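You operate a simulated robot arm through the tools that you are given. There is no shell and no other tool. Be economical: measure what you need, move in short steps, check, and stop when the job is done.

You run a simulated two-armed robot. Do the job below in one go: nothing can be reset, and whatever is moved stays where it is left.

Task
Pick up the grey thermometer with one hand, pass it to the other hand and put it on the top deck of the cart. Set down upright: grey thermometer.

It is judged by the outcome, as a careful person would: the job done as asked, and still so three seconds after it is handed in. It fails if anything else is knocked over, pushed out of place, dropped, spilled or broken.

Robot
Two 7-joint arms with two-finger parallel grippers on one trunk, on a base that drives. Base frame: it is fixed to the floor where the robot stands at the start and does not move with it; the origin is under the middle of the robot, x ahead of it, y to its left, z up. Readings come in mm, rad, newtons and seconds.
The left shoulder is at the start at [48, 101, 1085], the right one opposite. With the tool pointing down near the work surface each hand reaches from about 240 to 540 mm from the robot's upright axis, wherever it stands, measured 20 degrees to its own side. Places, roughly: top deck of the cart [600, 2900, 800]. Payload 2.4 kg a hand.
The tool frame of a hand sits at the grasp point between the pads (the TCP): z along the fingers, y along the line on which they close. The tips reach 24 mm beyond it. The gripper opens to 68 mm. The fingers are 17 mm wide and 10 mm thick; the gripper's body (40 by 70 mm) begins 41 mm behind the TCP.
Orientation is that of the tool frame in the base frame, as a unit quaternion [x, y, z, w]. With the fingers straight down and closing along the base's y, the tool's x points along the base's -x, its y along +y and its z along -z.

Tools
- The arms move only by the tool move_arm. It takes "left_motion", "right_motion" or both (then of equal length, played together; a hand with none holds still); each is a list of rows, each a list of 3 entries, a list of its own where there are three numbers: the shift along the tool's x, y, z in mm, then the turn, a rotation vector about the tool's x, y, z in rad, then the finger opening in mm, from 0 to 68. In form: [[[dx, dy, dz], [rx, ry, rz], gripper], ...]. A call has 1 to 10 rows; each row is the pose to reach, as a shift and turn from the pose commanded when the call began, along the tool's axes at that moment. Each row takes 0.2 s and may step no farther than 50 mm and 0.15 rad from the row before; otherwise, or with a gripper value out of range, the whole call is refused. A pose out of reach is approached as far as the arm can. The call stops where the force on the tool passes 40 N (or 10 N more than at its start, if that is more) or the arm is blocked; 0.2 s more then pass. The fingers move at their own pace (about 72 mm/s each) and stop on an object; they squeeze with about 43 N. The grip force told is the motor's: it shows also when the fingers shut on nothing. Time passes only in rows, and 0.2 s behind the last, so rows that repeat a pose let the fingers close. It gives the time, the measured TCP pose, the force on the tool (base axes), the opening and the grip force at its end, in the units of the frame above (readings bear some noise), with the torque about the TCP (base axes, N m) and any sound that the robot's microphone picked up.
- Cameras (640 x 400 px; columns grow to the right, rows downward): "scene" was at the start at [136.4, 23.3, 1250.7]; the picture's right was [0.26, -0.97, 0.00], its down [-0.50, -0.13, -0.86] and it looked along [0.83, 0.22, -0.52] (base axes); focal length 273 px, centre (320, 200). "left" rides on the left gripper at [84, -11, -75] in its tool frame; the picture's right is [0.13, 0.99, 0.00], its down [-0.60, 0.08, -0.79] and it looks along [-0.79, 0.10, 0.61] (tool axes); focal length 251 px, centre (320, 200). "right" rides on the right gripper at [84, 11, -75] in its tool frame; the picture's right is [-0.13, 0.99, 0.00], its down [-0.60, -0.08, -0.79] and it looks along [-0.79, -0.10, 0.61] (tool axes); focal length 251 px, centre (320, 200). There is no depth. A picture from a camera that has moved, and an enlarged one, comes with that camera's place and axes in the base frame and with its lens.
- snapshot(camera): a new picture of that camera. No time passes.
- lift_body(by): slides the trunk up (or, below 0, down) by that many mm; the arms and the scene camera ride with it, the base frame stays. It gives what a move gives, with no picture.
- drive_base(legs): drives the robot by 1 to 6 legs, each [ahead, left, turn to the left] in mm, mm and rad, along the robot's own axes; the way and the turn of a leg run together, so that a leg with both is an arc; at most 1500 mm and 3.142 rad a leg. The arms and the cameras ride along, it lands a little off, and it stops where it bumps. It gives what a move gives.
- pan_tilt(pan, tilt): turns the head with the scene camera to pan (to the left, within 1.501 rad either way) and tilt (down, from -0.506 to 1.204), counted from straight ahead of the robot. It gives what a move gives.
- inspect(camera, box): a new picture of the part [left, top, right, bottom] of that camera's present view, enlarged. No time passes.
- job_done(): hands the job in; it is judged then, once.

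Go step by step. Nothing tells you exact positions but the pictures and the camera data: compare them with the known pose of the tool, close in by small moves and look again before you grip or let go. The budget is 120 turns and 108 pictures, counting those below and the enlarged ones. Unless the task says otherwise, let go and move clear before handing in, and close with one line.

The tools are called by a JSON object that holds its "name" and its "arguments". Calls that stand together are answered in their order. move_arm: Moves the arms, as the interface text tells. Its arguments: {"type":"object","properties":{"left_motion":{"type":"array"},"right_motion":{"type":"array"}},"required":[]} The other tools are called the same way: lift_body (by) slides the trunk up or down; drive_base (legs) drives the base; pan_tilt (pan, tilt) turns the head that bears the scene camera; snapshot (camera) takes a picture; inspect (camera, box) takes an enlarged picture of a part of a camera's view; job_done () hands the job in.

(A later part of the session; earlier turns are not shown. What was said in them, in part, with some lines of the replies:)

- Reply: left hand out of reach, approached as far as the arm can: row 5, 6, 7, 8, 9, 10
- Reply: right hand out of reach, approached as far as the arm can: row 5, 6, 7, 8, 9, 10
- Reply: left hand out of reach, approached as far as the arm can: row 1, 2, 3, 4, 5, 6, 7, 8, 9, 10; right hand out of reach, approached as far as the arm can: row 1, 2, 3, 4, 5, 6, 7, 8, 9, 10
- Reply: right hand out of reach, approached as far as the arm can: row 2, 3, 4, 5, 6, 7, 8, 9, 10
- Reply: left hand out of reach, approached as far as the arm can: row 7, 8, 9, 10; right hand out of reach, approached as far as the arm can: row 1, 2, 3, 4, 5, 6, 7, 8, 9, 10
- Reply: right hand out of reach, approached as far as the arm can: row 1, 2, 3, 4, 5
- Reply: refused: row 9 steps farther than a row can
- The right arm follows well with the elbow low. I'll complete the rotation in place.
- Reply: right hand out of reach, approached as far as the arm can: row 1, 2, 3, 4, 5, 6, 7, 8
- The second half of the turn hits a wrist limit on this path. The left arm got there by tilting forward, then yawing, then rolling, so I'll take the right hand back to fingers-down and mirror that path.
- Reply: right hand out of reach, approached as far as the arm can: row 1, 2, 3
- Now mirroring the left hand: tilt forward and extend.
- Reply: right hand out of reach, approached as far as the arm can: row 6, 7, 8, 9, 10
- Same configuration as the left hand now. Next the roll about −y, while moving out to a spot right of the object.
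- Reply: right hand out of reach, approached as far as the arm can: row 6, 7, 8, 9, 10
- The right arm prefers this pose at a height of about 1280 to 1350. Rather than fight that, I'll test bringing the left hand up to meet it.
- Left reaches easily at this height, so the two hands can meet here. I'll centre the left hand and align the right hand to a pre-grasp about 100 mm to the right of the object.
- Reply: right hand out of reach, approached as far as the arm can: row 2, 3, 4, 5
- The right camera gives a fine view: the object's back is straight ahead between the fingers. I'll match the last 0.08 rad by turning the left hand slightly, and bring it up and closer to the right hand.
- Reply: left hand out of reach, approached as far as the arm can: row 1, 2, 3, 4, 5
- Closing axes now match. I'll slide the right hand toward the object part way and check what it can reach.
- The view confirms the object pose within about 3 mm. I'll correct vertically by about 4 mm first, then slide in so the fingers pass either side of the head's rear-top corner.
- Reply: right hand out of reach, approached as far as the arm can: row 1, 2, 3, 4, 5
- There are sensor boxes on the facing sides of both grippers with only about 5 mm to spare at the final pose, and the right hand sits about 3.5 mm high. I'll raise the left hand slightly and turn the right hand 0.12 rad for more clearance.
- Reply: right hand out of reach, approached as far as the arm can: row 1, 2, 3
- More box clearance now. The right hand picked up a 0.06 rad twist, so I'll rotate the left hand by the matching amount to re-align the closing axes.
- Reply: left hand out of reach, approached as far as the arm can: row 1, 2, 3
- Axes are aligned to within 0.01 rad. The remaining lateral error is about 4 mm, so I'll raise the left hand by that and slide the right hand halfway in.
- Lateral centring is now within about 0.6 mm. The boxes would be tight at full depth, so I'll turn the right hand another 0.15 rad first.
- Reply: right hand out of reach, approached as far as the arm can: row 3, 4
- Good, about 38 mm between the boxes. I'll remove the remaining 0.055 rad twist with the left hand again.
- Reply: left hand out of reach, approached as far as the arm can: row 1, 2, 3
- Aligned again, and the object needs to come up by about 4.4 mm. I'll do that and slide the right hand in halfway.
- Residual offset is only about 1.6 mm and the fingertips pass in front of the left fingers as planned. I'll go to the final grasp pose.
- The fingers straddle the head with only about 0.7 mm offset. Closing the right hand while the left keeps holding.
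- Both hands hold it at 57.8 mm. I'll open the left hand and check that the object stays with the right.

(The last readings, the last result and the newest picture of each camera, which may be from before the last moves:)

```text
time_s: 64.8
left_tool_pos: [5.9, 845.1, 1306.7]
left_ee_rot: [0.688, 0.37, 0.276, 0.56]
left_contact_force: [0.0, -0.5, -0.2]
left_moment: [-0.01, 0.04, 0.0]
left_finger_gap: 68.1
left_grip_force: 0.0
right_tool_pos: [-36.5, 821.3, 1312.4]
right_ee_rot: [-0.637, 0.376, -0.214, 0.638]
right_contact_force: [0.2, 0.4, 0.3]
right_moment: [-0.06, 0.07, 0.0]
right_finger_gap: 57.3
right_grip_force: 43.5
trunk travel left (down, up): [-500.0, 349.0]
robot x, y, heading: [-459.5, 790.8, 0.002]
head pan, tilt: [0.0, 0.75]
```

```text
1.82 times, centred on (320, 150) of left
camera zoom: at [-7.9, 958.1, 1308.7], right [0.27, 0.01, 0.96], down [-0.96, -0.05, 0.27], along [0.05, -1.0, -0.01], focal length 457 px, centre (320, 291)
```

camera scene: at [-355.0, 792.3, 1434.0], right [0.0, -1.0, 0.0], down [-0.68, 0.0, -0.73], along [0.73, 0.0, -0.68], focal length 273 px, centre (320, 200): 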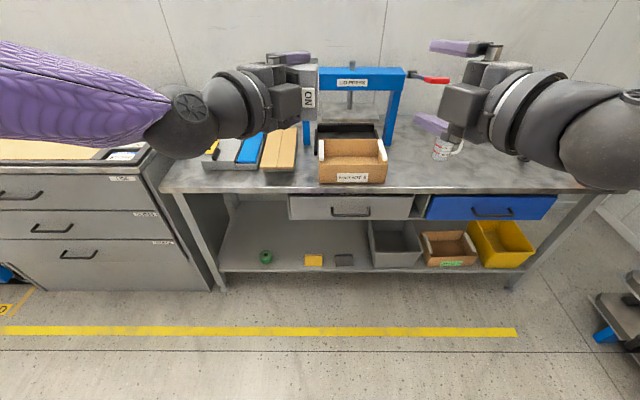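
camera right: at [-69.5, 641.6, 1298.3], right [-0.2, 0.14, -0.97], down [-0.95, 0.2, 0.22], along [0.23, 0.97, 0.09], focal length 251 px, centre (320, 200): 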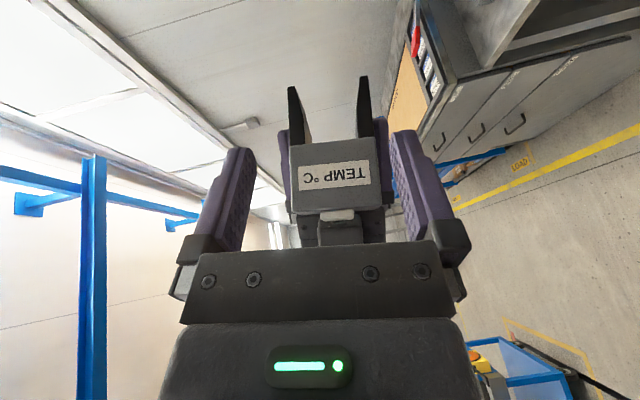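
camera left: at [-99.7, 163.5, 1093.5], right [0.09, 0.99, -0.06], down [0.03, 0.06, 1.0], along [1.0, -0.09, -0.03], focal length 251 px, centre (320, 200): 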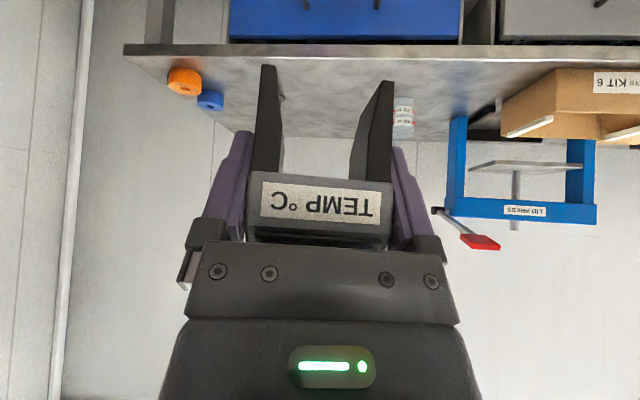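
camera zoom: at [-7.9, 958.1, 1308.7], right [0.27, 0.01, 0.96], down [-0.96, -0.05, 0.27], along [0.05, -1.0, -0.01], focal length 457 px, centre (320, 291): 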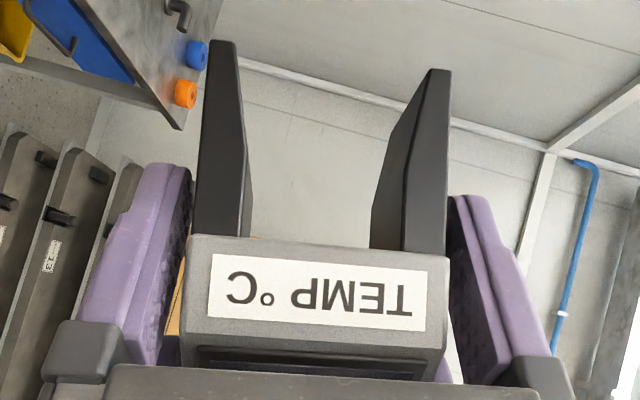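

The right hand holds it alone. I'll withdraw the left hand straight back along its fingers.

{"name": "move_arm", "arguments": {"left_motion": [[[0, -0.9, -8], [0, 0, 0], 68], [[0, -0.9, -16], [0, 0, 0], 68], [[0, -0.9, -26], [0, 0, 0], 68], [[0, -0.9, -38], [0, 0, 0], 68], [[0, -0.9, -50], [0, 0, 0], 68], [[0, -0.9, -65], [0, 0, 0], 68]]}}

{"name": "snapshot", "arguments": {"camera": "scene"}}

{"name": "snapshot", "arguments": {"camera": "left"}}

```text
time_s: 66.2
left_tool_pos: [-45.6, 880.1, 1320.0]
left_ee_rot: [0.688, 0.373, 0.276, 0.559]
left_contact_force: [-0.2, -0.2, 0.0]
left_moment: [-0.01, 0.0, -0.01]
left_finger_gap: 68.0
left_grip_force: 0.0
right_tool_pos: [-37.3, 820.1, 1312.8]
right_ee_rot: [-0.635, 0.376, -0.214, 0.64]
right_contact_force: [0.2, -1.3, 0.5]
right_moment: [0.0, 0.08, -0.01]
right_finger_gap: 57.4
right_grip_force: 42.9
trunk travel left (down, up): [-500.0, 349.0]
robot x, y, heading: [-458.2, 791.7, 0.005]
head pan, tilt: [0.0, 0.75]
```

```text
43 pictures are left
camera scene: at [-355.4, 792.5, 1434.0], right [0.0, -1.0, 0.0], down [-0.68, 0.0, -0.73], along [0.73, 0.0, -0.68], focal length 273 px, centre (320, 200)
```

scene: 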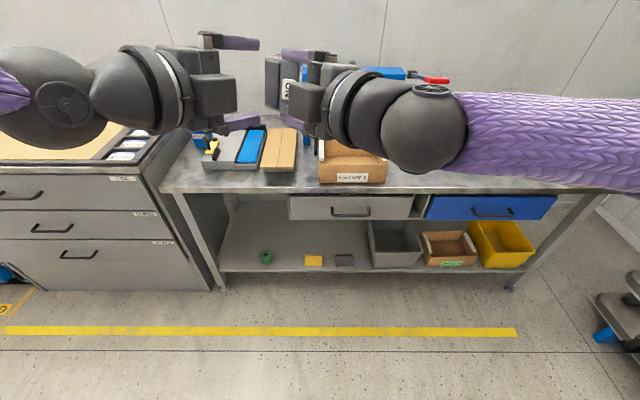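

```text
42 pictures are left
camera left: at [-59.9, 993.3, 1323.2], right [0.28, 0.01, 0.96], down [-0.96, -0.06, 0.28], along [0.06, -1.0, -0.01], focal length 251 px, centre (320, 200)
```

left: 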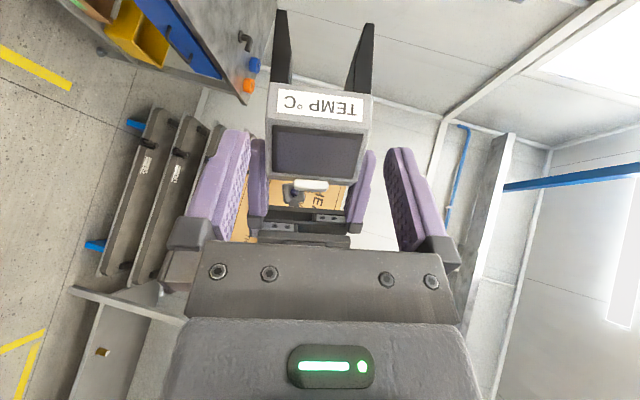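

The handover succeeded. Next I'll move the left hand away to the left and raise it clear, then bring the right hand down while turning the object upright.

{"name": "move_arm", "arguments": {"left_motion": [[[15, -2, -20], [0, 0, 0], 68], [[31, -4, -35], [0, 0, 0], 68], [[46, -6, -45], [0, 0, 0], 68], [[61, -8, -55], [0, 0, 0], 68], [[76, -10, -60], [0, 0, 0], 68], [[91, -12, -70], [0, 0, 0], 68], [[106, -13, -73], [0, 0, 0], 68]]}}

{"name": "move_arm", "arguments": {"right_motion": [[[14, 13.4, -5.9], [0.0072, 0.0807, 0.12], 0], [[28, 26.8, -11.8], [0.0145, 0.161, 0.24], 0], [[42, 40.2, -17.8], [0.0217, 0.242, 0.36], 0], [[56, 53.5, -23.7], [0.0289, 0.323, 0.48], 0], [[70, 66.9, -29.6], [0.036, 0.403, 0.6], 0], [[84, 80.3, -35.5], [0.0434, 0.484, 0.72], 0], [[98, 93.7, -41.5], [0.0506, 0.565, 0.84], 0], [[112, 107, -47.4], [0.058, 0.646, 0.96], 0], [[126, 120.5, -53.3], [0.065, 0.726, 1.08], 0], [[140, 133.8, -59.2], [0.072, 0.807, 1.2], 0]]}}

{"name": "snapshot", "arguments": {"camera": "scene"}}

```text
time_s: 67.8
left_tool_pos: [-46.2, 1010.3, 1320.9]
left_ee_rot: [0.688, 0.371, 0.276, 0.559]
left_contact_force: [0.9, 0.2, -0.1]
left_moment: [0.01, 0.02, -0.04]
left_finger_gap: 68.0
left_grip_force: 0.1
right_tool_pos: [-37.4, 821.5, 1311.0]
right_ee_rot: [-0.637, 0.376, -0.214, 0.638]
right_contact_force: [-0.8, 0.2, -0.8]
right_moment: [-0.01, 0.1, -0.01]
right_finger_gap: 57.5
right_grip_force: 43.1
trunk travel left (down, up): [-500.0, 349.0]
robot x, y, heading: [-458.5, 791.6, 0.004]
head pan, tilt: [0.0, 0.75]
```

```text
time_s: 70.0
left_tool_pos: [-46.3, 1010.2, 1321.3]
left_ee_rot: [0.688, 0.372, 0.276, 0.558]
left_contact_force: [0.1, 0.4, 0.7]
left_moment: [0.0, 0.0, 0.05]
left_finger_gap: 67.9
left_grip_force: 0.0
right_tool_pos: [-20.9, 689.7, 1158.1]
right_ee_rot: [-0.169, 0.86, -0.058, 0.478]
right_contact_force: [-0.6, 0.1, 0.0]
right_moment: [0.02, 0.05, -0.01]
right_finger_gap: 57.5
right_grip_force: 43.4
right hand out of reach, approached as far as the arm can: row 3, 4, 5, 6
trunk travel left (down, up): [-500.0, 349.0]
robot x, y, heading: [-457.3, 793.2, 0.003]
head pan, tilt: [0.0, 0.75]
```

```text
41 pictures are left
camera scene: at [-355.0, 792.3, 1434.0], right [0.0, -1.0, 0.0], down [-0.68, 0.0, -0.73], along [0.73, 0.0, -0.68], focal length 273 px, centre (320, 200)
```

scene: 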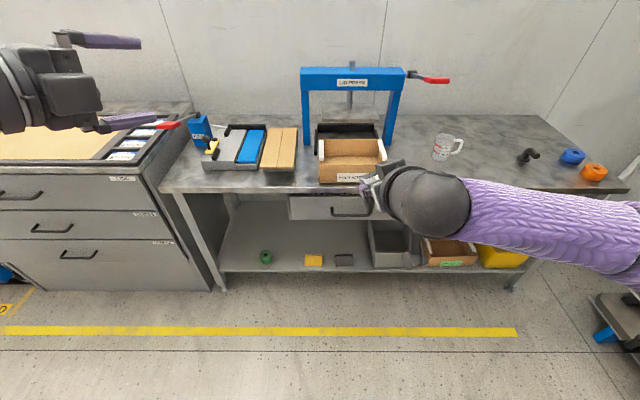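

The object is nearly upright in the right hand. I'll finish the last 0.44 rad.

{"name": "move_arm", "arguments": {"right_motion": [[[18, -6, 6.5], [0.005, 0.061, 0.09], 0], [[36, -12, 13], [0.01, 0.122, 0.18], 0], [[53, -18, 19.5], [0.015, 0.182, 0.27], 0], [[71, -23.5, 26], [0.02, 0.243, 0.36], 0], [[71, -23.5, 26], [0.02, 0.243, 0.36], 0]]}}

{"name": "snapshot", "arguments": {"camera": "right"}}

{"name": "pan_tilt", "arguments": {"pan": 1.2, "tilt": 0.35}}

{"name": "snapshot", "arguments": {"camera": "scene"}}

```text
time_s: 71.2
left_tool_pos: [-46.1, 1011.0, 1321.5]
left_ee_rot: [0.689, 0.372, 0.276, 0.558]
left_contact_force: [-0.3, 0.2, 1.3]
left_moment: [-0.04, 0.0, -0.01]
left_finger_gap: 68.0
left_grip_force: 0.0
right_tool_pos: [-27.8, 644.2, 1091.4]
right_ee_rot: [0.0, 0.927, 0.001, 0.375]
right_contact_force: [0.8, -0.1, -0.4]
right_moment: [0.01, 0.04, -0.01]
right_finger_gap: 57.4
right_grip_force: 43.3
trunk travel left (down, up): [-500.0, 349.0]
robot x, y, heading: [-461.4, 791.4, 0.002]
head pan, tilt: [0.0, 0.75]
```

```text
40 pictures are left
camera right: at [-141.9, 655.5, 1087.9], right [0.09, 0.99, 0.09], down [-0.12, -0.08, 0.99], along [0.99, -0.1, 0.11], focal length 251 px, centre (320, 200)
```

right: 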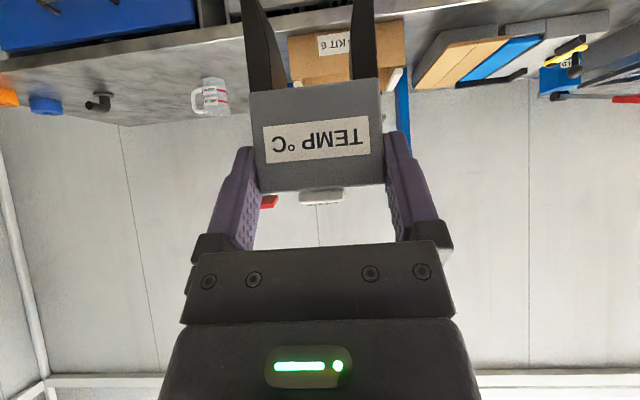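

```text
time_s: 72.5
left_tool_pos: [-46.0, 1011.0, 1322.2]
left_ee_rot: [0.689, 0.372, 0.276, 0.557]
left_contact_force: [0.9, 0.0, -0.8]
left_moment: [-0.03, -0.03, 0.01]
left_finger_gap: 68.3
left_grip_force: 0.2
right_tool_pos: [-28.4, 643.5, 1092.3]
right_ee_rot: [-0.001, 0.927, 0.0, 0.375]
right_contact_force: [0.5, 0.0, 0.3]
right_moment: [-0.02, 0.08, 0.03]
right_finger_gap: 57.6
right_grip_force: 43.0
trunk travel left (down, up): [-500.0, 349.0]
robot x, y, heading: [-458.3, 788.3, 0.005]
head pan, tilt: [1.201, 0.351]
```

```text
39 pictures are left
camera scene: at [-404.5, 879.0, 1469.6], right [0.93, -0.36, 0.0], down [-0.12, -0.32, -0.94], along [0.34, 0.88, -0.34], focal length 273 px, centre (320, 200)
```

scene: 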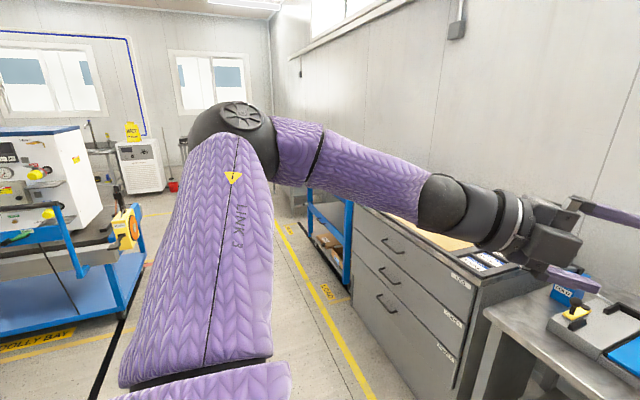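

The object is upright in the right hand and the aisle is clear. I'll drive left along the aisle toward the cart, then look.

{"name": "drive_base", "arguments": {"legs": [[0, 1300, 0]]}}

{"name": "pan_tilt", "arguments": {"pan": 0.5, "tilt": 0.6}}

{"name": "snapshot", "arguments": {"camera": "scene"}}

{"name": "snapshot", "arguments": {"camera": "left"}}

```text
time_s: 79.1
left_tool_pos: [-50.2, 2311.3, 1321.4]
left_ee_rot: [0.689, 0.372, 0.276, 0.557]
left_contact_force: [0.1, -0.4, 0.5]
left_moment: [0.0, -0.05, 0.02]
left_finger_gap: 68.1
left_grip_force: 0.0
right_tool_pos: [-33.3, 1947.3, 1092.4]
right_ee_rot: [0.0, 0.927, 0.0, 0.375]
right_contact_force: [-0.2, 0.3, -0.3]
right_moment: [0.05, 0.06, -0.03]
right_finger_gap: 57.7
right_grip_force: 42.5
trunk travel left (down, up): [-500.0, 349.0]
robot x, y, heading: [-465.3, 2093.8, 0.004]
head pan, tilt: [1.201, 0.351]
```

```text
time_s: 80.2
left_tool_pos: [-50.2, 2310.7, 1321.9]
left_ee_rot: [0.688, 0.372, 0.276, 0.558]
left_contact_force: [-0.2, 0.3, 0.0]
left_moment: [-0.01, -0.02, 0.0]
left_finger_gap: 68.2
left_grip_force: 0.1
right_tool_pos: [-33.0, 1945.5, 1092.6]
right_ee_rot: [0.0, 0.927, 0.0, 0.376]
right_contact_force: [0.6, 0.0, -0.6]
right_moment: [0.02, 0.08, 0.02]
right_finger_gap: 57.8
right_grip_force: 42.7
trunk travel left (down, up): [-500.0, 349.0]
robot x, y, heading: [-463.7, 2096.5, 0.0]
head pan, tilt: [0.499, 0.6]
```

```text
38 pictures are left
camera scene: at [-364.9, 2136.6, 1446.9], right [0.48, -0.88, 0.0], down [-0.49, -0.27, -0.83], along [0.72, 0.4, -0.56], focal length 273 px, centre (320, 200)
```

scene: 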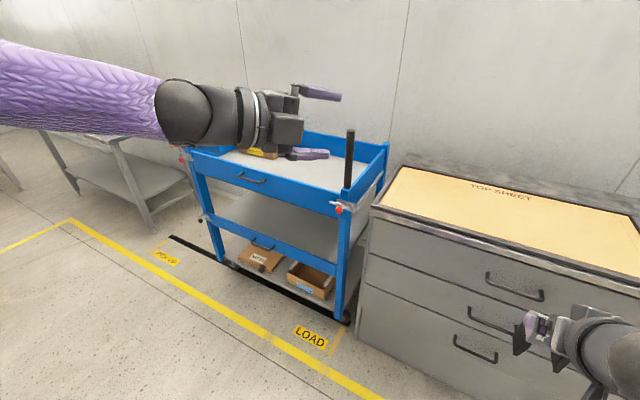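

```text
37 pictures are left
camera left: at [-64.5, 2424.0, 1324.4], right [0.28, 0.01, 0.96], down [-0.96, -0.06, 0.28], along [0.06, -1.0, -0.01], focal length 251 px, centre (320, 200)
```

left: 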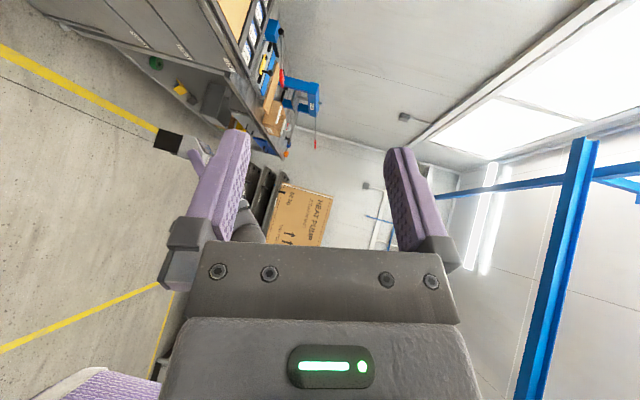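

The blue cart is ahead-left, with side rails and a tall post at its near-right corner. I'll continue until the right hand lines up with the deck, then look.

{"name": "drive_base", "arguments": {"legs": [[0, 900, 0]]}}

{"name": "pan_tilt", "arguments": {"pan": 0.0, "tilt": 0.5}}

{"name": "snapshot", "arguments": {"camera": "scene"}}

```text
time_s: 84.8
left_tool_pos: [-53.3, 3199.1, 1321.4]
left_ee_rot: [0.689, 0.372, 0.276, 0.558]
left_contact_force: [-0.1, 0.5, 0.0]
left_moment: [0.02, 0.01, 0.02]
left_finger_gap: 67.9
left_grip_force: 0.1
right_tool_pos: [-36.6, 2831.7, 1091.4]
right_ee_rot: [0.0, 0.927, 0.0, 0.375]
right_contact_force: [1.0, 0.1, 0.7]
right_moment: [0.03, 0.04, 0.0]
right_finger_gap: 57.7
right_grip_force: 43.1
trunk travel left (down, up): [-500.0, 349.0]
robot x, y, heading: [-467.4, 2978.4, 0.004]
head pan, tilt: [0.499, 0.6]
```

```text
time_s: 85.8
left_tool_pos: [-52.5, 3197.7, 1321.4]
left_ee_rot: [0.688, 0.372, 0.276, 0.558]
left_contact_force: [0.2, 0.7, -0.3]
left_moment: [0.0, -0.01, 0.02]
left_finger_gap: 68.1
left_grip_force: 0.1
right_tool_pos: [-36.3, 2832.2, 1091.8]
right_ee_rot: [0.0, 0.927, -0.001, 0.375]
right_contact_force: [-0.8, -1.2, 0.1]
right_moment: [-0.01, 0.04, 0.01]
right_finger_gap: 57.7
right_grip_force: 43.1
trunk travel left (down, up): [-500.0, 349.0]
robot x, y, heading: [-469.3, 2980.9, 0.004]
head pan, tilt: [0.0, 0.499]
```

```text
36 pictures are left
camera scene: at [-354.3, 2980.6, 1455.9], right [0.0, -1.0, 0.0], down [-0.48, 0.0, -0.88], along [0.88, 0.0, -0.48], focal length 273 px, centre (320, 200)
```

scene: 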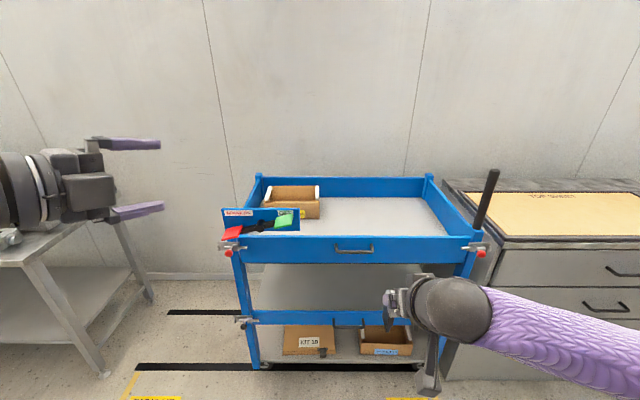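

{"name": "inspect", "arguments": {"camera": "scene", "box": [210, 160, 510, 290]}}

```text
2.13 times, centred on (360, 225) of scene
camera zoom: at [-354.3, 2980.6, 1455.9], right [0.0, -1.0, 0.0], down [-0.48, 0.0, -0.88], along [0.88, 0.0, -0.48], focal length 582 px, centre (235, 147)
```

zoom: 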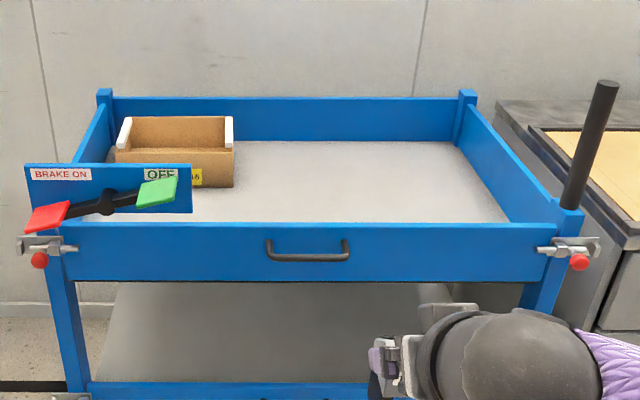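

The deck is ringed by rails whose tops are at z≈912, with the front gate at x≈390; a kit box sits at the left rear and a brake lever at the left front. I'll raise the left hand clear and look down to see how far my base extends.

{"name": "move_arm", "arguments": {"left_motion": [[[0, 20, -5], [0, 0, 0], 68], [[0, 40, -10], [0, 0, 0], 68], [[0, 60, -15], [0, 0, 0], 68], [[0, 80, -20], [0, 0, 0], 68], [[0, 100, -30], [0, 0, 0], 68], [[0, 120, -40], [0, 0, 0], 68]]}}

{"name": "pan_tilt", "arguments": {"pan": 0.0, "tilt": 1.2}}

{"name": "snapshot", "arguments": {"camera": "scene"}}

```text
time_s: 87.2
left_tool_pos: [-62.4, 3207.1, 1447.4]
left_ee_rot: [0.689, 0.372, 0.276, 0.558]
left_contact_force: [0.0, 1.1, 0.1]
left_moment: [0.0, -0.02, 0.03]
left_finger_gap: 67.9
left_grip_force: 0.1
right_tool_pos: [-37.5, 2833.2, 1092.0]
right_ee_rot: [-0.001, 0.927, 0.001, 0.375]
right_contact_force: [-0.9, 0.8, 0.1]
right_moment: [0.03, 0.02, 0.02]
right_finger_gap: 57.7
right_grip_force: 43.0
trunk travel left (down, up): [-500.0, 349.0]
robot x, y, heading: [-466.2, 2980.8, -0.0]
head pan, tilt: [0.0, 0.499]
```

```text
time_s: 88.2
left_tool_pos: [-62.4, 3206.8, 1447.1]
left_ee_rot: [0.688, 0.373, 0.276, 0.557]
left_contact_force: [1.1, 1.0, 0.1]
left_moment: [0.0, -0.01, -0.02]
left_finger_gap: 67.9
left_grip_force: 0.0
right_tool_pos: [-37.8, 2832.2, 1092.2]
right_ee_rot: [-0.001, 0.927, 0.001, 0.375]
right_contact_force: [0.7, 0.3, 0.0]
right_moment: [0.03, 0.06, -0.01]
right_finger_gap: 57.5
right_grip_force: 43.0
trunk travel left (down, up): [-500.0, 349.0]
robot x, y, heading: [-466.2, 2980.5, 0.006]
head pan, tilt: [0.0, 1.201]
```

```text
34 pictures are left
camera scene: at [-389.4, 2980.4, 1402.3], right [0.0, -1.0, 0.0], down [-0.93, 0.0, -0.36], along [0.36, 0.0, -0.93], focal length 273 px, centre (320, 200)
```

scene: 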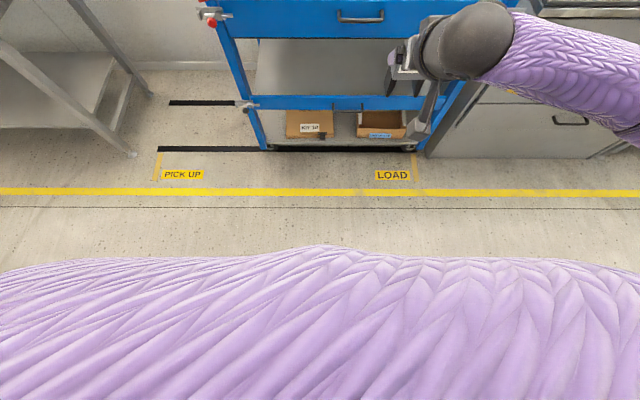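

The body cover reaches roughly 300 mm ahead of my axis, so I mustn't get closer than about 360 mm to the cart. I'll advance 300 mm and measure the gate again.

{"name": "drive_base", "arguments": {"legs": [[300, 20, 0]]}}

{"name": "pan_tilt", "arguments": {"pan": 0.0, "tilt": 0.7}}

{"name": "snapshot", "arguments": {"camera": "scene"}}

{"name": "snapshot", "arguments": {"camera": "right"}}

```text
time_s: 90.3
left_tool_pos: [235.9, 3231.6, 1445.6]
left_ee_rot: [0.687, 0.375, 0.279, 0.556]
left_contact_force: [0.2, -0.1, -0.4]
left_moment: [-0.01, 0.05, 0.02]
left_finger_gap: 67.8
left_grip_force: 0.0
right_tool_pos: [264.3, 2857.6, 1091.8]
right_ee_rot: [-0.004, 0.927, 0.001, 0.374]
right_contact_force: [-0.5, 0.2, 0.7]
right_moment: [-0.02, 0.01, -0.02]
right_finger_gap: 57.5
right_grip_force: 43.4
trunk travel left (down, up): [-500.0, 349.0]
robot x, y, heading: [-164.6, 3001.7, 0.008]
head pan, tilt: [0.0, 1.201]
```

```text
time_s: 91.2
left_tool_pos: [235.7, 3232.2, 1446.4]
left_ee_rot: [0.687, 0.375, 0.28, 0.556]
left_contact_force: [0.2, -0.2, -0.2]
left_moment: [0.0, 0.03, 0.0]
left_finger_gap: 67.9
left_grip_force: 0.0
right_tool_pos: [263.6, 2857.3, 1092.2]
right_ee_rot: [-0.004, 0.927, 0.002, 0.375]
right_contact_force: [0.3, 0.0, -0.1]
right_moment: [-0.02, 0.0, 0.02]
right_finger_gap: 57.5
right_grip_force: 42.8
trunk travel left (down, up): [-500.0, 349.0]
robot x, y, heading: [-166.3, 3002.2, 0.011]
head pan, tilt: [0.0, 0.7]
```

```text
33 pictures are left
camera scene: at [-61.4, 3003.4, 1438.2], right [0.01, -1.0, 0.0], down [-0.65, -0.01, -0.76], along [0.76, 0.01, -0.65], focal length 273 px, centre (320, 200)
```

scene: 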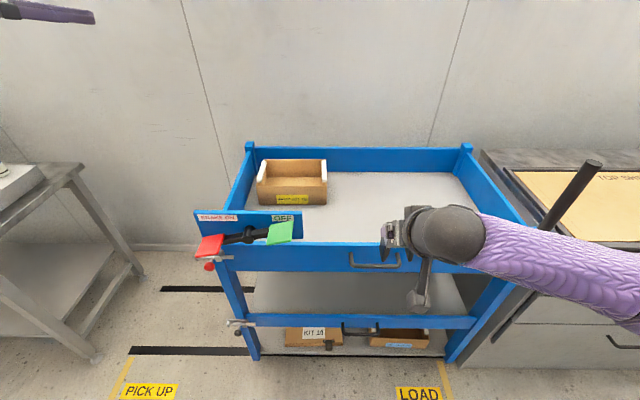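

```text
32 pictures are left
camera right: at [150.8, 2868.1, 1088.0], right [0.08, 0.99, 0.09], down [-0.12, -0.08, 0.99], along [0.99, -0.09, 0.11], focal length 251 px, centre (320, 200)
```

right: 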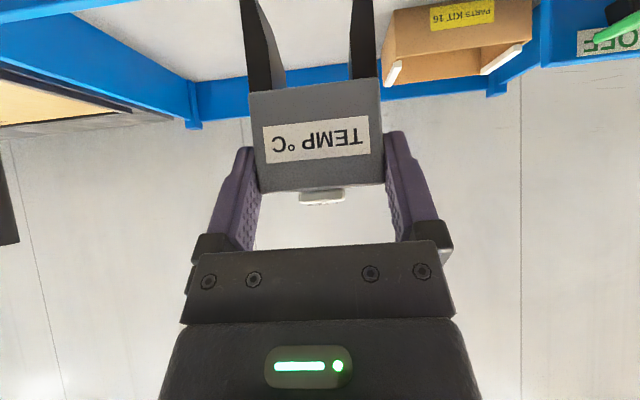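

The gate is confirmed at x≈390 with its top at z≈911; the deck is at ≈800, and the kit box's right edge is at y≈2978. I'll extend the right arm 120 mm at this safe height to see whether it reaches.

{"name": "move_arm", "arguments": {"right_motion": [[[-14.4, 0, 13.9], [0, 0, 0], 0], [[-28.7, 0, 27.8], [0, 0, 0], 0], [[-43, 0, 41.7], [0, 0, 0], 0], [[-57.4, 0, 55.6], [0, 0, 0], 0], [[-71.8, 0, 69.5], [0, 0, 0], 0], [[-86, 0, 83.4], [0, 0, 0], 0]]}}

```text
time_s: 92.6
left_tool_pos: [235.8, 3232.3, 1446.2]
left_ee_rot: [0.687, 0.375, 0.278, 0.557]
left_contact_force: [0.0, 0.4, -0.2]
left_moment: [0.01, 0.02, 0.01]
left_finger_gap: 68.2
left_grip_force: 0.0
right_tool_pos: [384.7, 2860.3, 1092.2]
right_ee_rot: [-0.005, 0.927, 0.003, 0.374]
right_contact_force: [-0.3, 0.6, -0.4]
right_moment: [-0.01, 0.03, -0.01]
right_finger_gap: 58.0
right_grip_force: 43.0
trunk travel left (down, up): [-500.0, 349.0]
robot x, y, heading: [-163.3, 3003.3, 0.015]
head pan, tilt: [0.0, 0.7]
```

It reached without trouble. I'll try another 50 mm so the base can stay further from the cart.

{"name": "move_arm", "arguments": {"right_motion": [[[-12, 0, 11.6], [0, 0, 0], 0], [[-24, 0, 23.2], [0, 0, 0], 0], [[-36, 0, 34.8], [0, 0, 0], 0]]}}

{"name": "snapshot", "arguments": {"camera": "scene"}}

```text
time_s: 93.4
left_tool_pos: [235.1, 3233.2, 1445.8]
left_ee_rot: [0.687, 0.374, 0.279, 0.556]
left_contact_force: [-0.6, -0.4, -0.3]
left_moment: [-0.02, 0.01, 0.01]
left_finger_gap: 68.1
left_grip_force: 0.1
right_tool_pos: [432.0, 2860.6, 1092.2]
right_ee_rot: [-0.006, 0.927, 0.002, 0.375]
right_contact_force: [-0.8, 0.2, 0.3]
right_moment: [0.01, 0.02, 0.01]
right_finger_gap: 57.5
right_grip_force: 42.9
trunk travel left (down, up): [-500.0, 349.0]
robot x, y, heading: [-164.9, 3003.1, 0.005]
head pan, tilt: [0.0, 0.7]
```

```text
31 pictures are left
camera scene: at [-61.0, 3004.4, 1438.2], right [0.01, -1.0, 0.0], down [-0.64, -0.01, -0.76], along [0.76, 0.01, -0.64], focal length 273 px, centre (320, 200)
```

scene: 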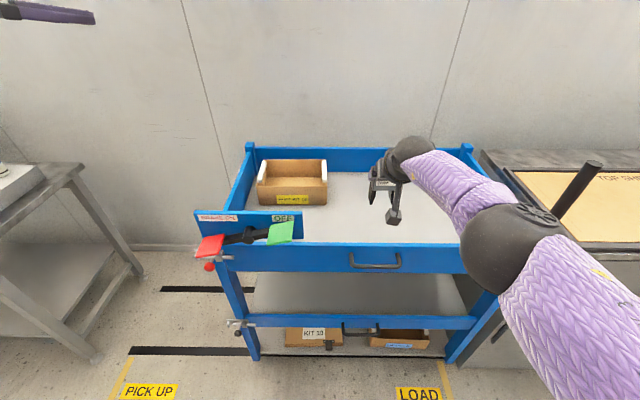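

The reach is good, but lowering by trunk would bring my elbow down on the gate. I'll keep the trunk high and lower with the arm instead. First I'll drive ahead 145 mm, still about 400 mm from the cart.

{"name": "drive_base", "arguments": {"legs": [[145, 0, 0]]}}

{"name": "move_arm", "arguments": {"right_motion": [[[10.4, 0, 10.8], [0, 0, 0], 0], [[20.8, 0, 21.5], [0, 0, 0], 0], [[31.2, 0, 32.3], [0, 0, 0], 0], [[41.6, 0, 43], [0, 0, 0], 0]]}}

{"name": "snapshot", "arguments": {"camera": "scene"}}

{"name": "snapshot", "arguments": {"camera": "right"}}

```text
time_s: 94.8
left_tool_pos: [383.1, 3235.7, 1445.7]
left_ee_rot: [0.686, 0.377, 0.279, 0.556]
left_contact_force: [0.3, 0.2, -0.8]
left_moment: [-0.01, -0.02, -0.04]
left_finger_gap: 68.1
left_grip_force: 0.1
right_tool_pos: [582.5, 2862.3, 1090.0]
right_ee_rot: [-0.006, 0.927, 0.003, 0.375]
right_contact_force: [-0.2, 0.1, -0.2]
right_moment: [0.0, 0.04, -0.01]
right_finger_gap: 57.8
right_grip_force: 42.9
trunk travel left (down, up): [-500.0, 349.0]
robot x, y, heading: [-20.2, 3004.3, 0.014]
head pan, tilt: [0.0, 0.7]
```

```text
time_s: 95.8
left_tool_pos: [383.3, 3233.7, 1447.3]
left_ee_rot: [0.687, 0.376, 0.279, 0.557]
left_contact_force: [-0.2, 0.0, 0.3]
left_moment: [-0.02, 0.01, -0.02]
left_finger_gap: 68.2
left_grip_force: 0.1
right_tool_pos: [569.4, 2859.4, 1045.6]
right_ee_rot: [-0.005, 0.927, 0.002, 0.375]
right_contact_force: [-1.1, -0.3, -0.2]
right_moment: [-0.01, 0.01, -0.01]
right_finger_gap: 57.4
right_grip_force: 42.9
right hand out of reach, approached as far as the arm can: row 2, 3, 4
trunk travel left (down, up): [-500.0, 349.0]
robot x, y, heading: [-19.0, 3003.0, 0.008]
head pan, tilt: [0.0, 0.7]
```

```text
30 pictures are left
camera scene: at [86.4, 3005.5, 1438.2], right [0.01, -1.0, 0.0], down [-0.64, -0.01, -0.76], along [0.76, 0.01, -0.64], focal length 273 px, centre (320, 200)
```

scene: 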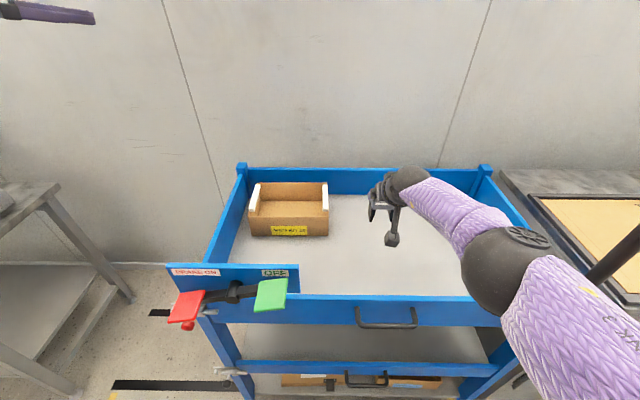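

```text
29 pictures are left
camera right: at [456.6, 2869.2, 1040.4], right [0.08, 0.99, 0.09], down [-0.12, -0.08, 0.99], along [0.99, -0.09, 0.11], focal length 251 px, centre (320, 200)
```

right: 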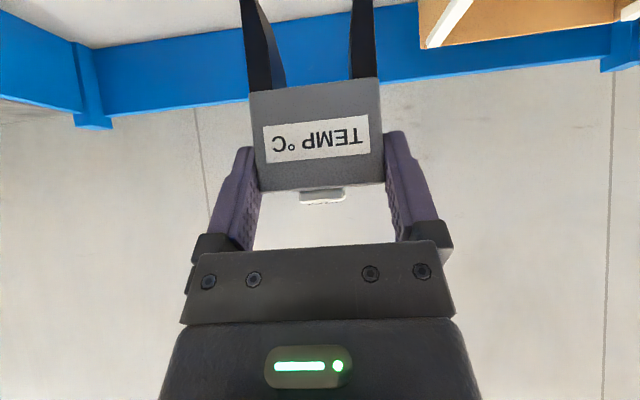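

Comparing the elbow's pixel position with the arm's reach puts it at about (242, 2836, 1222): high and well behind the gate. So lowering by trunk is safe after all. I'll lower 100 mm and look.

{"name": "lift_body", "arguments": {"by": -100}}

{"name": "snapshot", "arguments": {"camera": "scene"}}

{"name": "snapshot", "arguments": {"camera": "right"}}

```text
time_s: 97.1
left_tool_pos: [382.8, 3235.0, 1345.9]
left_ee_rot: [0.687, 0.376, 0.278, 0.557]
left_contact_force: [-0.3, -0.7, -0.2]
left_moment: [0.0, 0.0, -0.01]
left_finger_gap: 67.9
left_grip_force: 0.2
right_tool_pos: [569.7, 2858.1, 943.8]
right_ee_rot: [-0.005, 0.927, 0.002, 0.375]
right_contact_force: [0.1, 0.4, 0.6]
right_moment: [0.01, 0.03, 0.01]
right_finger_gap: 57.6
right_grip_force: 42.9
trunk travel left (down, up): [-400.0, 449.0]
robot x, y, heading: [-22.7, 3003.2, 0.014]
head pan, tilt: [0.0, 0.7]
```

```text
28 pictures are left
camera scene: at [97.5, 3005.6, 1337.8], right [0.01, -1.0, 0.0], down [-0.64, -0.01, -0.76], along [0.76, 0.01, -0.64], focal length 273 px, centre (320, 200)
```

scene: 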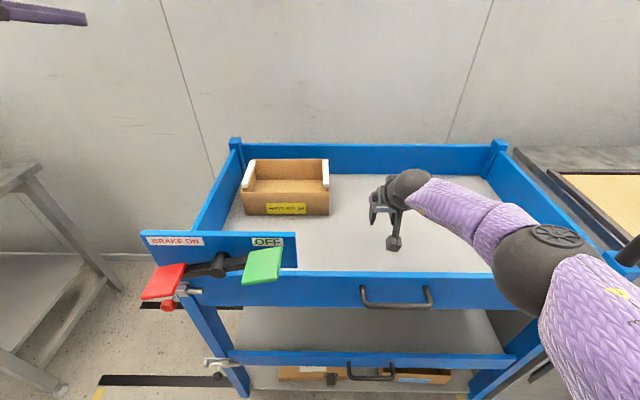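

```text
27 pictures are left
camera right: at [456.4, 2868.5, 940.5], right [0.08, 0.99, 0.09], down [-0.12, -0.08, 0.99], along [0.99, -0.09, 0.11], focal length 251 px, centre (320, 200)
```

right: 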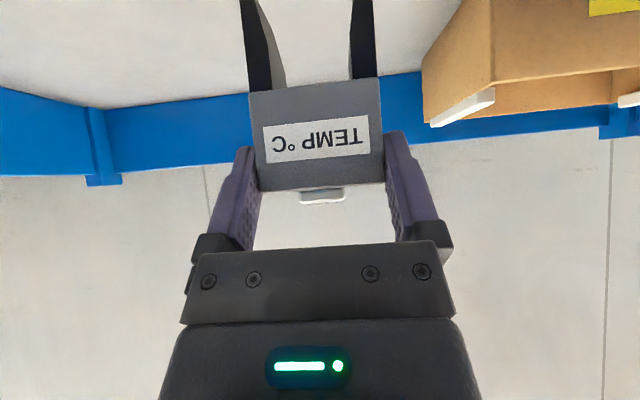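

{"name": "inspect", "arguments": {"camera": "right", "box": [220, 0, 420, 210]}}

{"name": "inspect", "arguments": {"camera": "scene", "box": [340, 150, 460, 270]}}

```text
1.90 times, centred on (320, 105) of right
camera zoom: at [456.4, 2868.5, 940.5], right [0.08, 0.99, 0.09], down [-0.12, -0.08, 0.99], along [0.99, -0.09, 0.11], focal length 479 px, centre (320, 381)
```

zoom: 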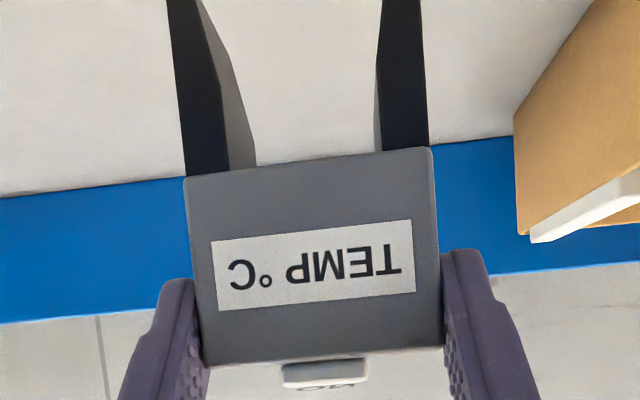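

```text
3.33 times, centred on (400, 210) of scene
camera zoom: at [97.5, 3005.6, 1337.8], right [0.01, -1.0, 0.0], down [-0.64, -0.01, -0.76], along [0.76, 0.01, -0.64], focal length 909 px, centre (53, 167)
```

zoom: 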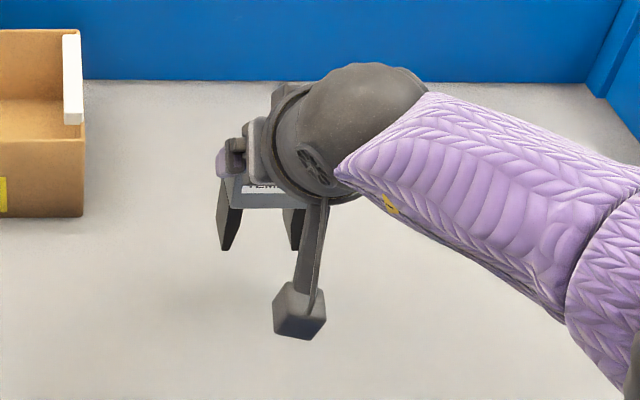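

The object is upright within about 0.02 rad, its feet are at about z=858, and the camera is well inside the gate. I'll lower another 45 mm by trunk, then look along the deck.

{"name": "lift_body", "arguments": {"by": -45}}

{"name": "inspect", "arguments": {"camera": "scene", "box": [320, 120, 520, 270]}}

{"name": "snapshot", "arguments": {"camera": "right"}}

```text
time_s: 98.0
left_tool_pos: [382.5, 3235.5, 1301.5]
left_ee_rot: [0.687, 0.376, 0.279, 0.556]
left_contact_force: [-0.2, 0.1, 0.8]
left_moment: [-0.03, 0.02, 0.01]
left_finger_gap: 67.8
left_grip_force: 0.1
right_tool_pos: [569.0, 2858.6, 900.5]
right_ee_rot: [-0.004, 0.927, 0.002, 0.375]
right_contact_force: [-0.3, -1.4, -0.4]
right_moment: [0.0, 0.05, 0.0]
right_finger_gap: 57.8
right_grip_force: 42.9
trunk travel left (down, up): [-355.0, 494.0]
robot x, y, heading: [-21.0, 3004.4, 0.009]
head pan, tilt: [0.0, 0.7]
```

```text
2.67 times, centred on (420, 195) of scene
camera zoom: at [104.3, 3005.7, 1292.4], right [0.01, -1.0, 0.0], down [-0.64, -0.01, -0.76], along [0.76, 0.01, -0.64], focal length 727 px, centre (53, 213)
```

zoom: 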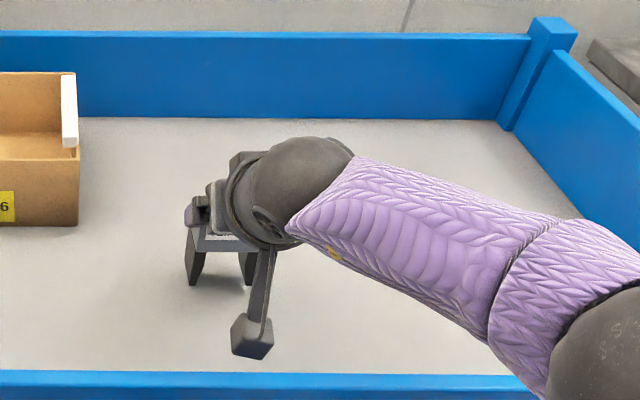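

```text
23 pictures are left
camera right: at [456.2, 2868.4, 895.3], right [0.08, 0.99, 0.09], down [-0.12, -0.08, 0.99], along [0.99, -0.09, 0.11], focal length 251 px, centre (320, 200)
```

right: 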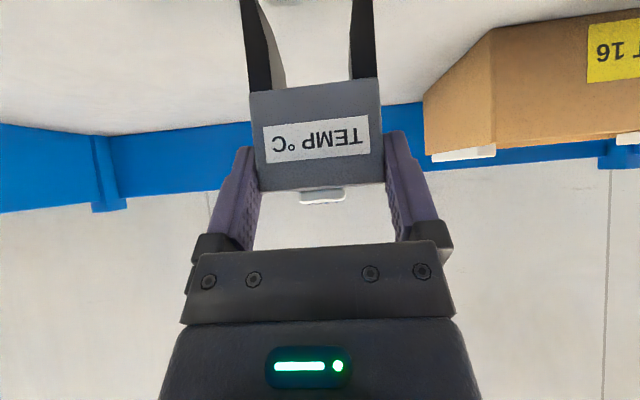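

Feet should be about 13 mm above the deck. I'll lower in small steps while watching the force.

{"name": "lift_body", "arguments": {"by": -8}}

{"name": "lift_body", "arguments": {"by": -3}}

{"name": "inspect", "arguments": {"camera": "scene", "box": [360, 160, 440, 240]}}

```text
time_s: 98.5
left_tool_pos: [383.5, 3234.9, 1294.1]
left_ee_rot: [0.686, 0.375, 0.281, 0.556]
left_contact_force: [0.0, 0.2, -0.1]
left_moment: [-0.02, 0.02, 0.02]
left_finger_gap: 68.0
left_grip_force: 0.2
right_tool_pos: [569.9, 2858.0, 891.4]
right_ee_rot: [-0.005, 0.927, 0.001, 0.375]
right_contact_force: [0.8, -0.6, -0.8]
right_moment: [0.06, 0.01, 0.0]
right_finger_gap: 57.8
right_grip_force: 43.7
trunk travel left (down, up): [-347.0, 502.0]
robot x, y, heading: [-22.6, 3003.3, 0.014]
head pan, tilt: [0.0, 0.7]
```

```text
time_s: 99.1
left_tool_pos: [382.5, 3235.0, 1291.3]
left_ee_rot: [0.687, 0.376, 0.279, 0.556]
left_contact_force: [-0.1, 0.8, -0.3]
left_moment: [-0.04, 0.0, -0.03]
left_finger_gap: 67.8
left_grip_force: 0.2
right_tool_pos: [570.7, 2858.7, 887.3]
right_ee_rot: [-0.005, 0.927, 0.001, 0.375]
right_contact_force: [0.9, 0.4, 1.2]
right_moment: [0.06, -0.02, -0.03]
right_finger_gap: 57.7
right_grip_force: 43.2
trunk travel left (down, up): [-344.0, 505.0]
robot x, y, heading: [-19.2, 3005.5, 0.011]
head pan, tilt: [0.0, 0.7]
```

```text
5.00 times, centred on (400, 200) of scene
camera zoom: at [106.3, 3005.8, 1281.3], right [0.01, -1.0, 0.0], down [-0.64, -0.01, -0.76], along [0.76, 0.01, -0.64], focal length 1364 px, centre (-80, 200)
```

zoom: 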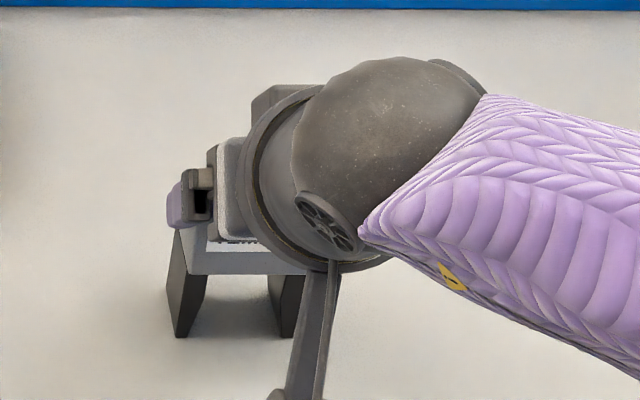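

{"name": "lift_body", "arguments": {"by": -2}}

{"name": "lift_body", "arguments": {"by": -2}}

```text
time_s: 99.6
left_tool_pos: [381.5, 3235.0, 1289.5]
left_ee_rot: [0.686, 0.375, 0.281, 0.557]
left_contact_force: [1.1, -0.2, -1.4]
left_moment: [-0.01, 0.0, 0.03]
left_finger_gap: 67.9
left_grip_force: 0.0
right_tool_pos: [570.1, 2859.0, 889.6]
right_ee_rot: [-0.005, 0.926, 0.002, 0.377]
right_contact_force: [2.9, -2.1, 16.2]
right_moment: [0.16, -0.29, -0.06]
right_finger_gap: 57.8
right_grip_force: 43.0
trunk travel left (down, up): [-342.0, 507.0]
robot x, y, heading: [-20.3, 3005.0, 0.011]
head pan, tilt: [0.0, 0.7]
```

```text
time_s: 100.1
left_tool_pos: [380.7, 3235.9, 1288.3]
left_ee_rot: [0.686, 0.375, 0.281, 0.557]
left_contact_force: [-0.8, 0.0, -0.3]
left_moment: [0.02, 0.01, 0.01]
left_finger_gap: 68.2
left_grip_force: 0.1
right_tool_pos: [567.6, 2857.8, 886.3]
right_ee_rot: [-0.006, 0.926, 0.002, 0.378]
right_contact_force: [4.1, -4.5, 30.0]
right_moment: [-0.07, -0.41, 0.13]
right_finger_gap: 57.0
right_grip_force: 42.9
trunk travel left (down, up): [-340.0, 509.0]
robot x, y, heading: [-21.8, 3001.7, 0.014]
head pan, tilt: [0.0, 0.7]
```

The feet are on the deck, with 30 N upward. I'll ease up 3 mm to relieve the press before letting go.

{"name": "lift_body", "arguments": {"by": 3}}

{"name": "inspect", "arguments": {"camera": "right", "box": [220, 0, 420, 210]}}

```text
time_s: 100.6
left_tool_pos: [381.3, 3235.1, 1289.7]
left_ee_rot: [0.686, 0.376, 0.279, 0.557]
left_contact_force: [-0.1, 0.0, 0.8]
left_moment: [-0.01, -0.01, 0.0]
left_finger_gap: 68.0
left_grip_force: 0.1
right_tool_pos: [568.1, 2857.8, 887.3]
right_ee_rot: [-0.006, 0.927, 0.002, 0.374]
right_contact_force: [4.7, -2.5, 14.6]
right_moment: [0.2, -0.41, -0.11]
right_finger_gap: 57.5
right_grip_force: 43.0
trunk travel left (down, up): [-343.0, 506.0]
robot x, y, heading: [-19.0, 3005.7, 0.016]
head pan, tilt: [0.0, 0.7]
```

```text
1.90 times, centred on (320, 105) of right
camera zoom: at [455.5, 2868.4, 883.1], right [0.08, 0.99, 0.09], down [-0.12, -0.08, 0.99], along [0.99, -0.09, 0.11], focal length 479 px, centre (320, 381)
```

zoom: 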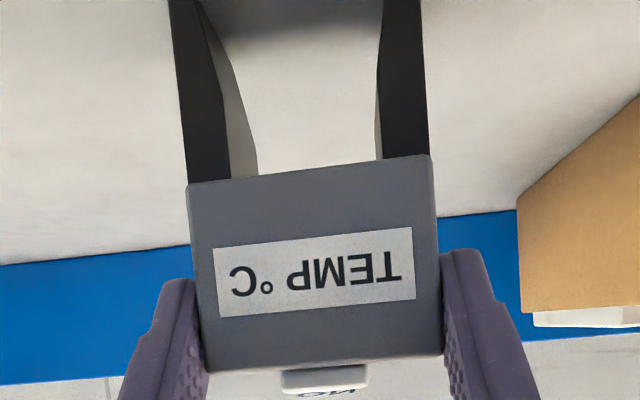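

{"name": "lift_body", "arguments": {"by": 1.5}}

```text
time_s: 101.1
left_tool_pos: [382.8, 3235.5, 1291.8]
left_ee_rot: [0.686, 0.376, 0.279, 0.557]
left_contact_force: [-0.5, 0.4, 0.9]
left_moment: [-0.02, -0.01, 0.02]
left_finger_gap: 68.2
left_grip_force: 0.0
right_tool_pos: [566.8, 2858.6, 887.1]
right_ee_rot: [-0.005, 0.928, 0.001, 0.373]
right_contact_force: [-1.0, -0.6, -0.4]
right_moment: [0.04, 0.1, -0.01]
right_finger_gap: 57.6
right_grip_force: 43.1
trunk travel left (down, up): [-345.0, 505.0]
robot x, y, heading: [-20.6, 3003.5, 0.013]
head pan, tilt: [0.0, 0.7]
```

The press is relieved, so the feet are just on the deck or within a millimetre of it. Opening the right hand.

{"name": "move_arm", "arguments": {"right_motion": [[[0, 0, 0], [0, 0, 0], 60], [[0, 0, 0], [0, 0, 0], 64], [[0, 0, 0], [0, 0, 0], 68], [[0, 0, 0], [0, 0, 0], 68]]}}

{"name": "inspect", "arguments": {"camera": "right", "box": [180, 0, 460, 240]}}

```text
time_s: 102.1
left_tool_pos: [382.9, 3235.3, 1291.1]
left_ee_rot: [0.686, 0.375, 0.279, 0.557]
left_contact_force: [0.0, -1.2, -0.2]
left_moment: [0.01, 0.02, 0.01]
left_finger_gap: 67.9
left_grip_force: 0.1
right_tool_pos: [568.7, 2858.7, 889.0]
right_ee_rot: [-0.005, 0.927, 0.002, 0.376]
right_contact_force: [-0.3, 0.7, -0.8]
right_moment: [0.02, 0.03, -0.01]
right_finger_gap: 68.1
right_grip_force: 0.1
trunk travel left (down, up): [-345.0, 505.0]
robot x, y, heading: [-20.1, 2999.1, 0.017]
head pan, tilt: [0.0, 0.7]
```

```text
1.67 times, centred on (320, 120) of right
camera zoom: at [456.3, 2868.4, 884.8], right [0.08, 0.99, 0.09], down [-0.12, -0.08, 0.99], along [0.99, -0.09, 0.11], focal length 419 px, centre (320, 333)
```

zoom: 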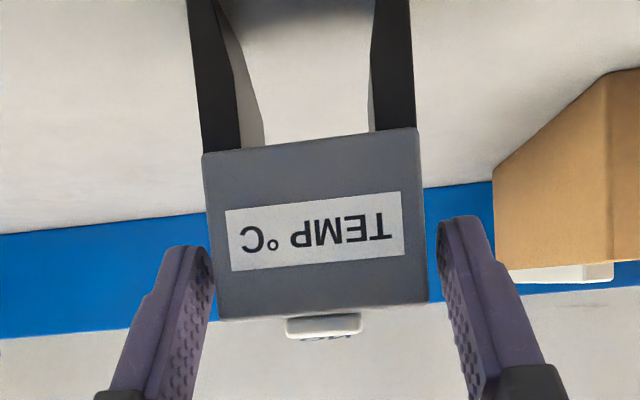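

The fingers are open with even gaps and the thermometer is standing. I'll lift straight up with the trunk, which keeps the camera clear of the gate.

{"name": "lift_body", "arguments": {"by": 15}}

{"name": "inspect", "arguments": {"camera": "right", "box": [180, 0, 460, 240]}}

```text
time_s: 102.8
left_tool_pos: [383.7, 3235.3, 1306.6]
left_ee_rot: [0.687, 0.375, 0.279, 0.556]
left_contact_force: [0.2, -0.2, -0.4]
left_moment: [0.01, -0.03, 0.0]
left_finger_gap: 67.9
left_grip_force: 0.1
right_tool_pos: [569.2, 2858.5, 903.3]
right_ee_rot: [-0.005, 0.927, 0.002, 0.374]
right_contact_force: [0.6, -0.3, 0.5]
right_moment: [-0.01, 0.01, -0.02]
right_finger_gap: 67.9
right_grip_force: 0.1
trunk travel left (down, up): [-360.0, 490.0]
robot x, y, heading: [-21.6, 3003.0, 0.013]
head pan, tilt: [0.0, 0.7]
```

```text
1.67 times, centred on (320, 120) of right
camera zoom: at [456.4, 2868.5, 899.6], right [0.08, 0.99, 0.09], down [-0.12, -0.08, 0.99], along [0.99, -0.09, 0.11], focal length 419 px, centre (320, 333)
```

zoom: 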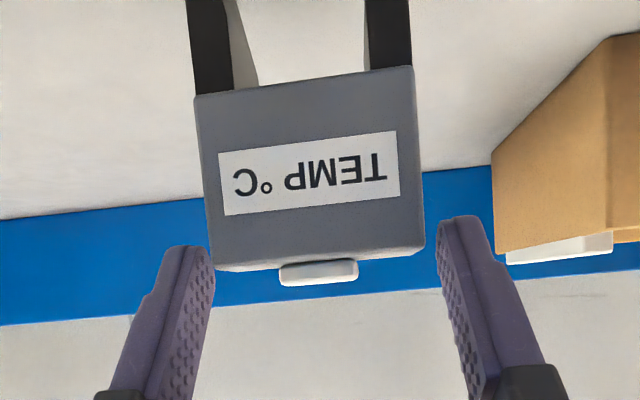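

The thermometer stays on the deck as the hand rises. I'll lift clear and back away.

{"name": "lift_body", "arguments": {"by": 145}}

{"name": "drive_base", "arguments": {"legs": [[-300, 0, 0]]}}

{"name": "snapshot", "arguments": {"camera": "scene"}}

{"name": "snapshot", "arguments": {"camera": "right"}}

```text
time_s: 104.5
left_tool_pos: [383.7, 3234.5, 1451.9]
left_ee_rot: [0.686, 0.376, 0.279, 0.556]
left_contact_force: [-0.1, 0.2, 0.0]
left_moment: [-0.01, 0.02, 0.0]
left_finger_gap: 68.0
left_grip_force: 0.0
right_tool_pos: [569.1, 2857.9, 1048.5]
right_ee_rot: [-0.006, 0.927, 0.002, 0.376]
right_contact_force: [0.3, -0.2, -0.5]
right_moment: [0.03, -0.02, -0.01]
right_finger_gap: 68.3
right_grip_force: 0.0
trunk travel left (down, up): [-505.0, 345.0]
robot x, y, heading: [-18.4, 3004.7, 0.01]
head pan, tilt: [0.0, 0.7]
```

```text
time_s: 106.5
left_tool_pos: [83.0, 3233.5, 1452.6]
left_ee_rot: [0.685, 0.379, 0.281, 0.555]
left_contact_force: [0.2, -0.3, 0.7]
left_moment: [-0.02, -0.02, 0.0]
left_finger_gap: 67.9
left_grip_force: 0.0
right_tool_pos: [272.9, 2857.7, 1048.3]
right_ee_rot: [-0.009, 0.927, 0.004, 0.375]
right_contact_force: [0.1, 0.7, 0.1]
right_moment: [0.01, -0.02, 0.04]
right_finger_gap: 67.6
right_grip_force: 0.0
trunk travel left (down, up): [-505.0, 345.0]
robot x, y, heading: [-318.8, 2997.7, 0.019]
head pan, tilt: [0.0, 0.7]
```

```text
18 pictures are left
camera scene: at [-212.0, 3001.3, 1442.8], right [0.02, -1.0, 0.0], down [-0.64, -0.01, -0.77], along [0.77, 0.02, -0.64], focal length 273 px, centre (320, 200)
```

scene: 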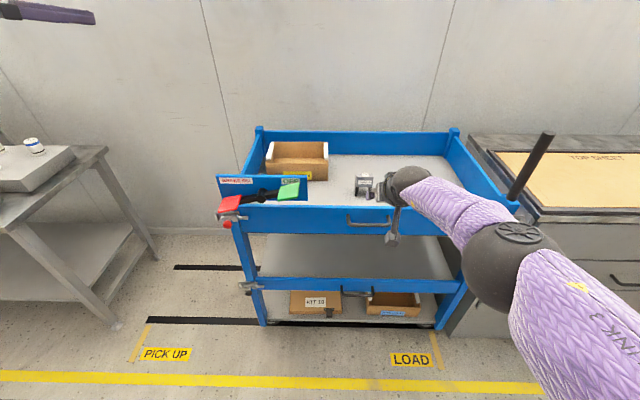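

```text
17 pictures are left
camera right: at [159.7, 2866.9, 1045.1], right [0.07, 0.99, 0.09], down [-0.12, -0.08, 0.99], along [0.99, -0.08, 0.11], focal length 251 px, centre (320, 200)
```

right: 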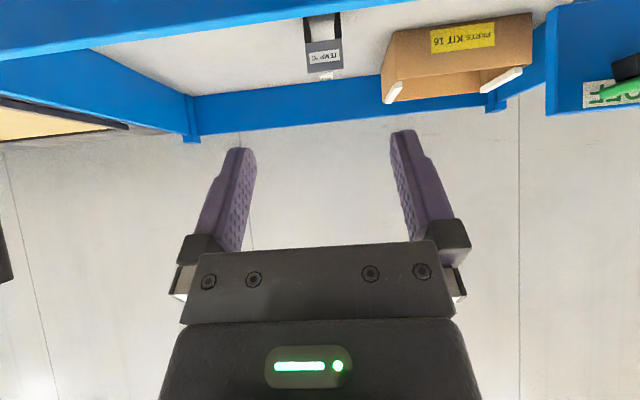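

The thermometer stands upright on the cart's top deck, both hands are clear, and the kit box and the other items in view are undisturbed. I'm handing in.

{"name": "job_done", "arguments": {}}

```text
The job is handed in.
```

The grey thermometer was picked up with the left hand, passed to the right hand, and set down upright on the cart's top deck.
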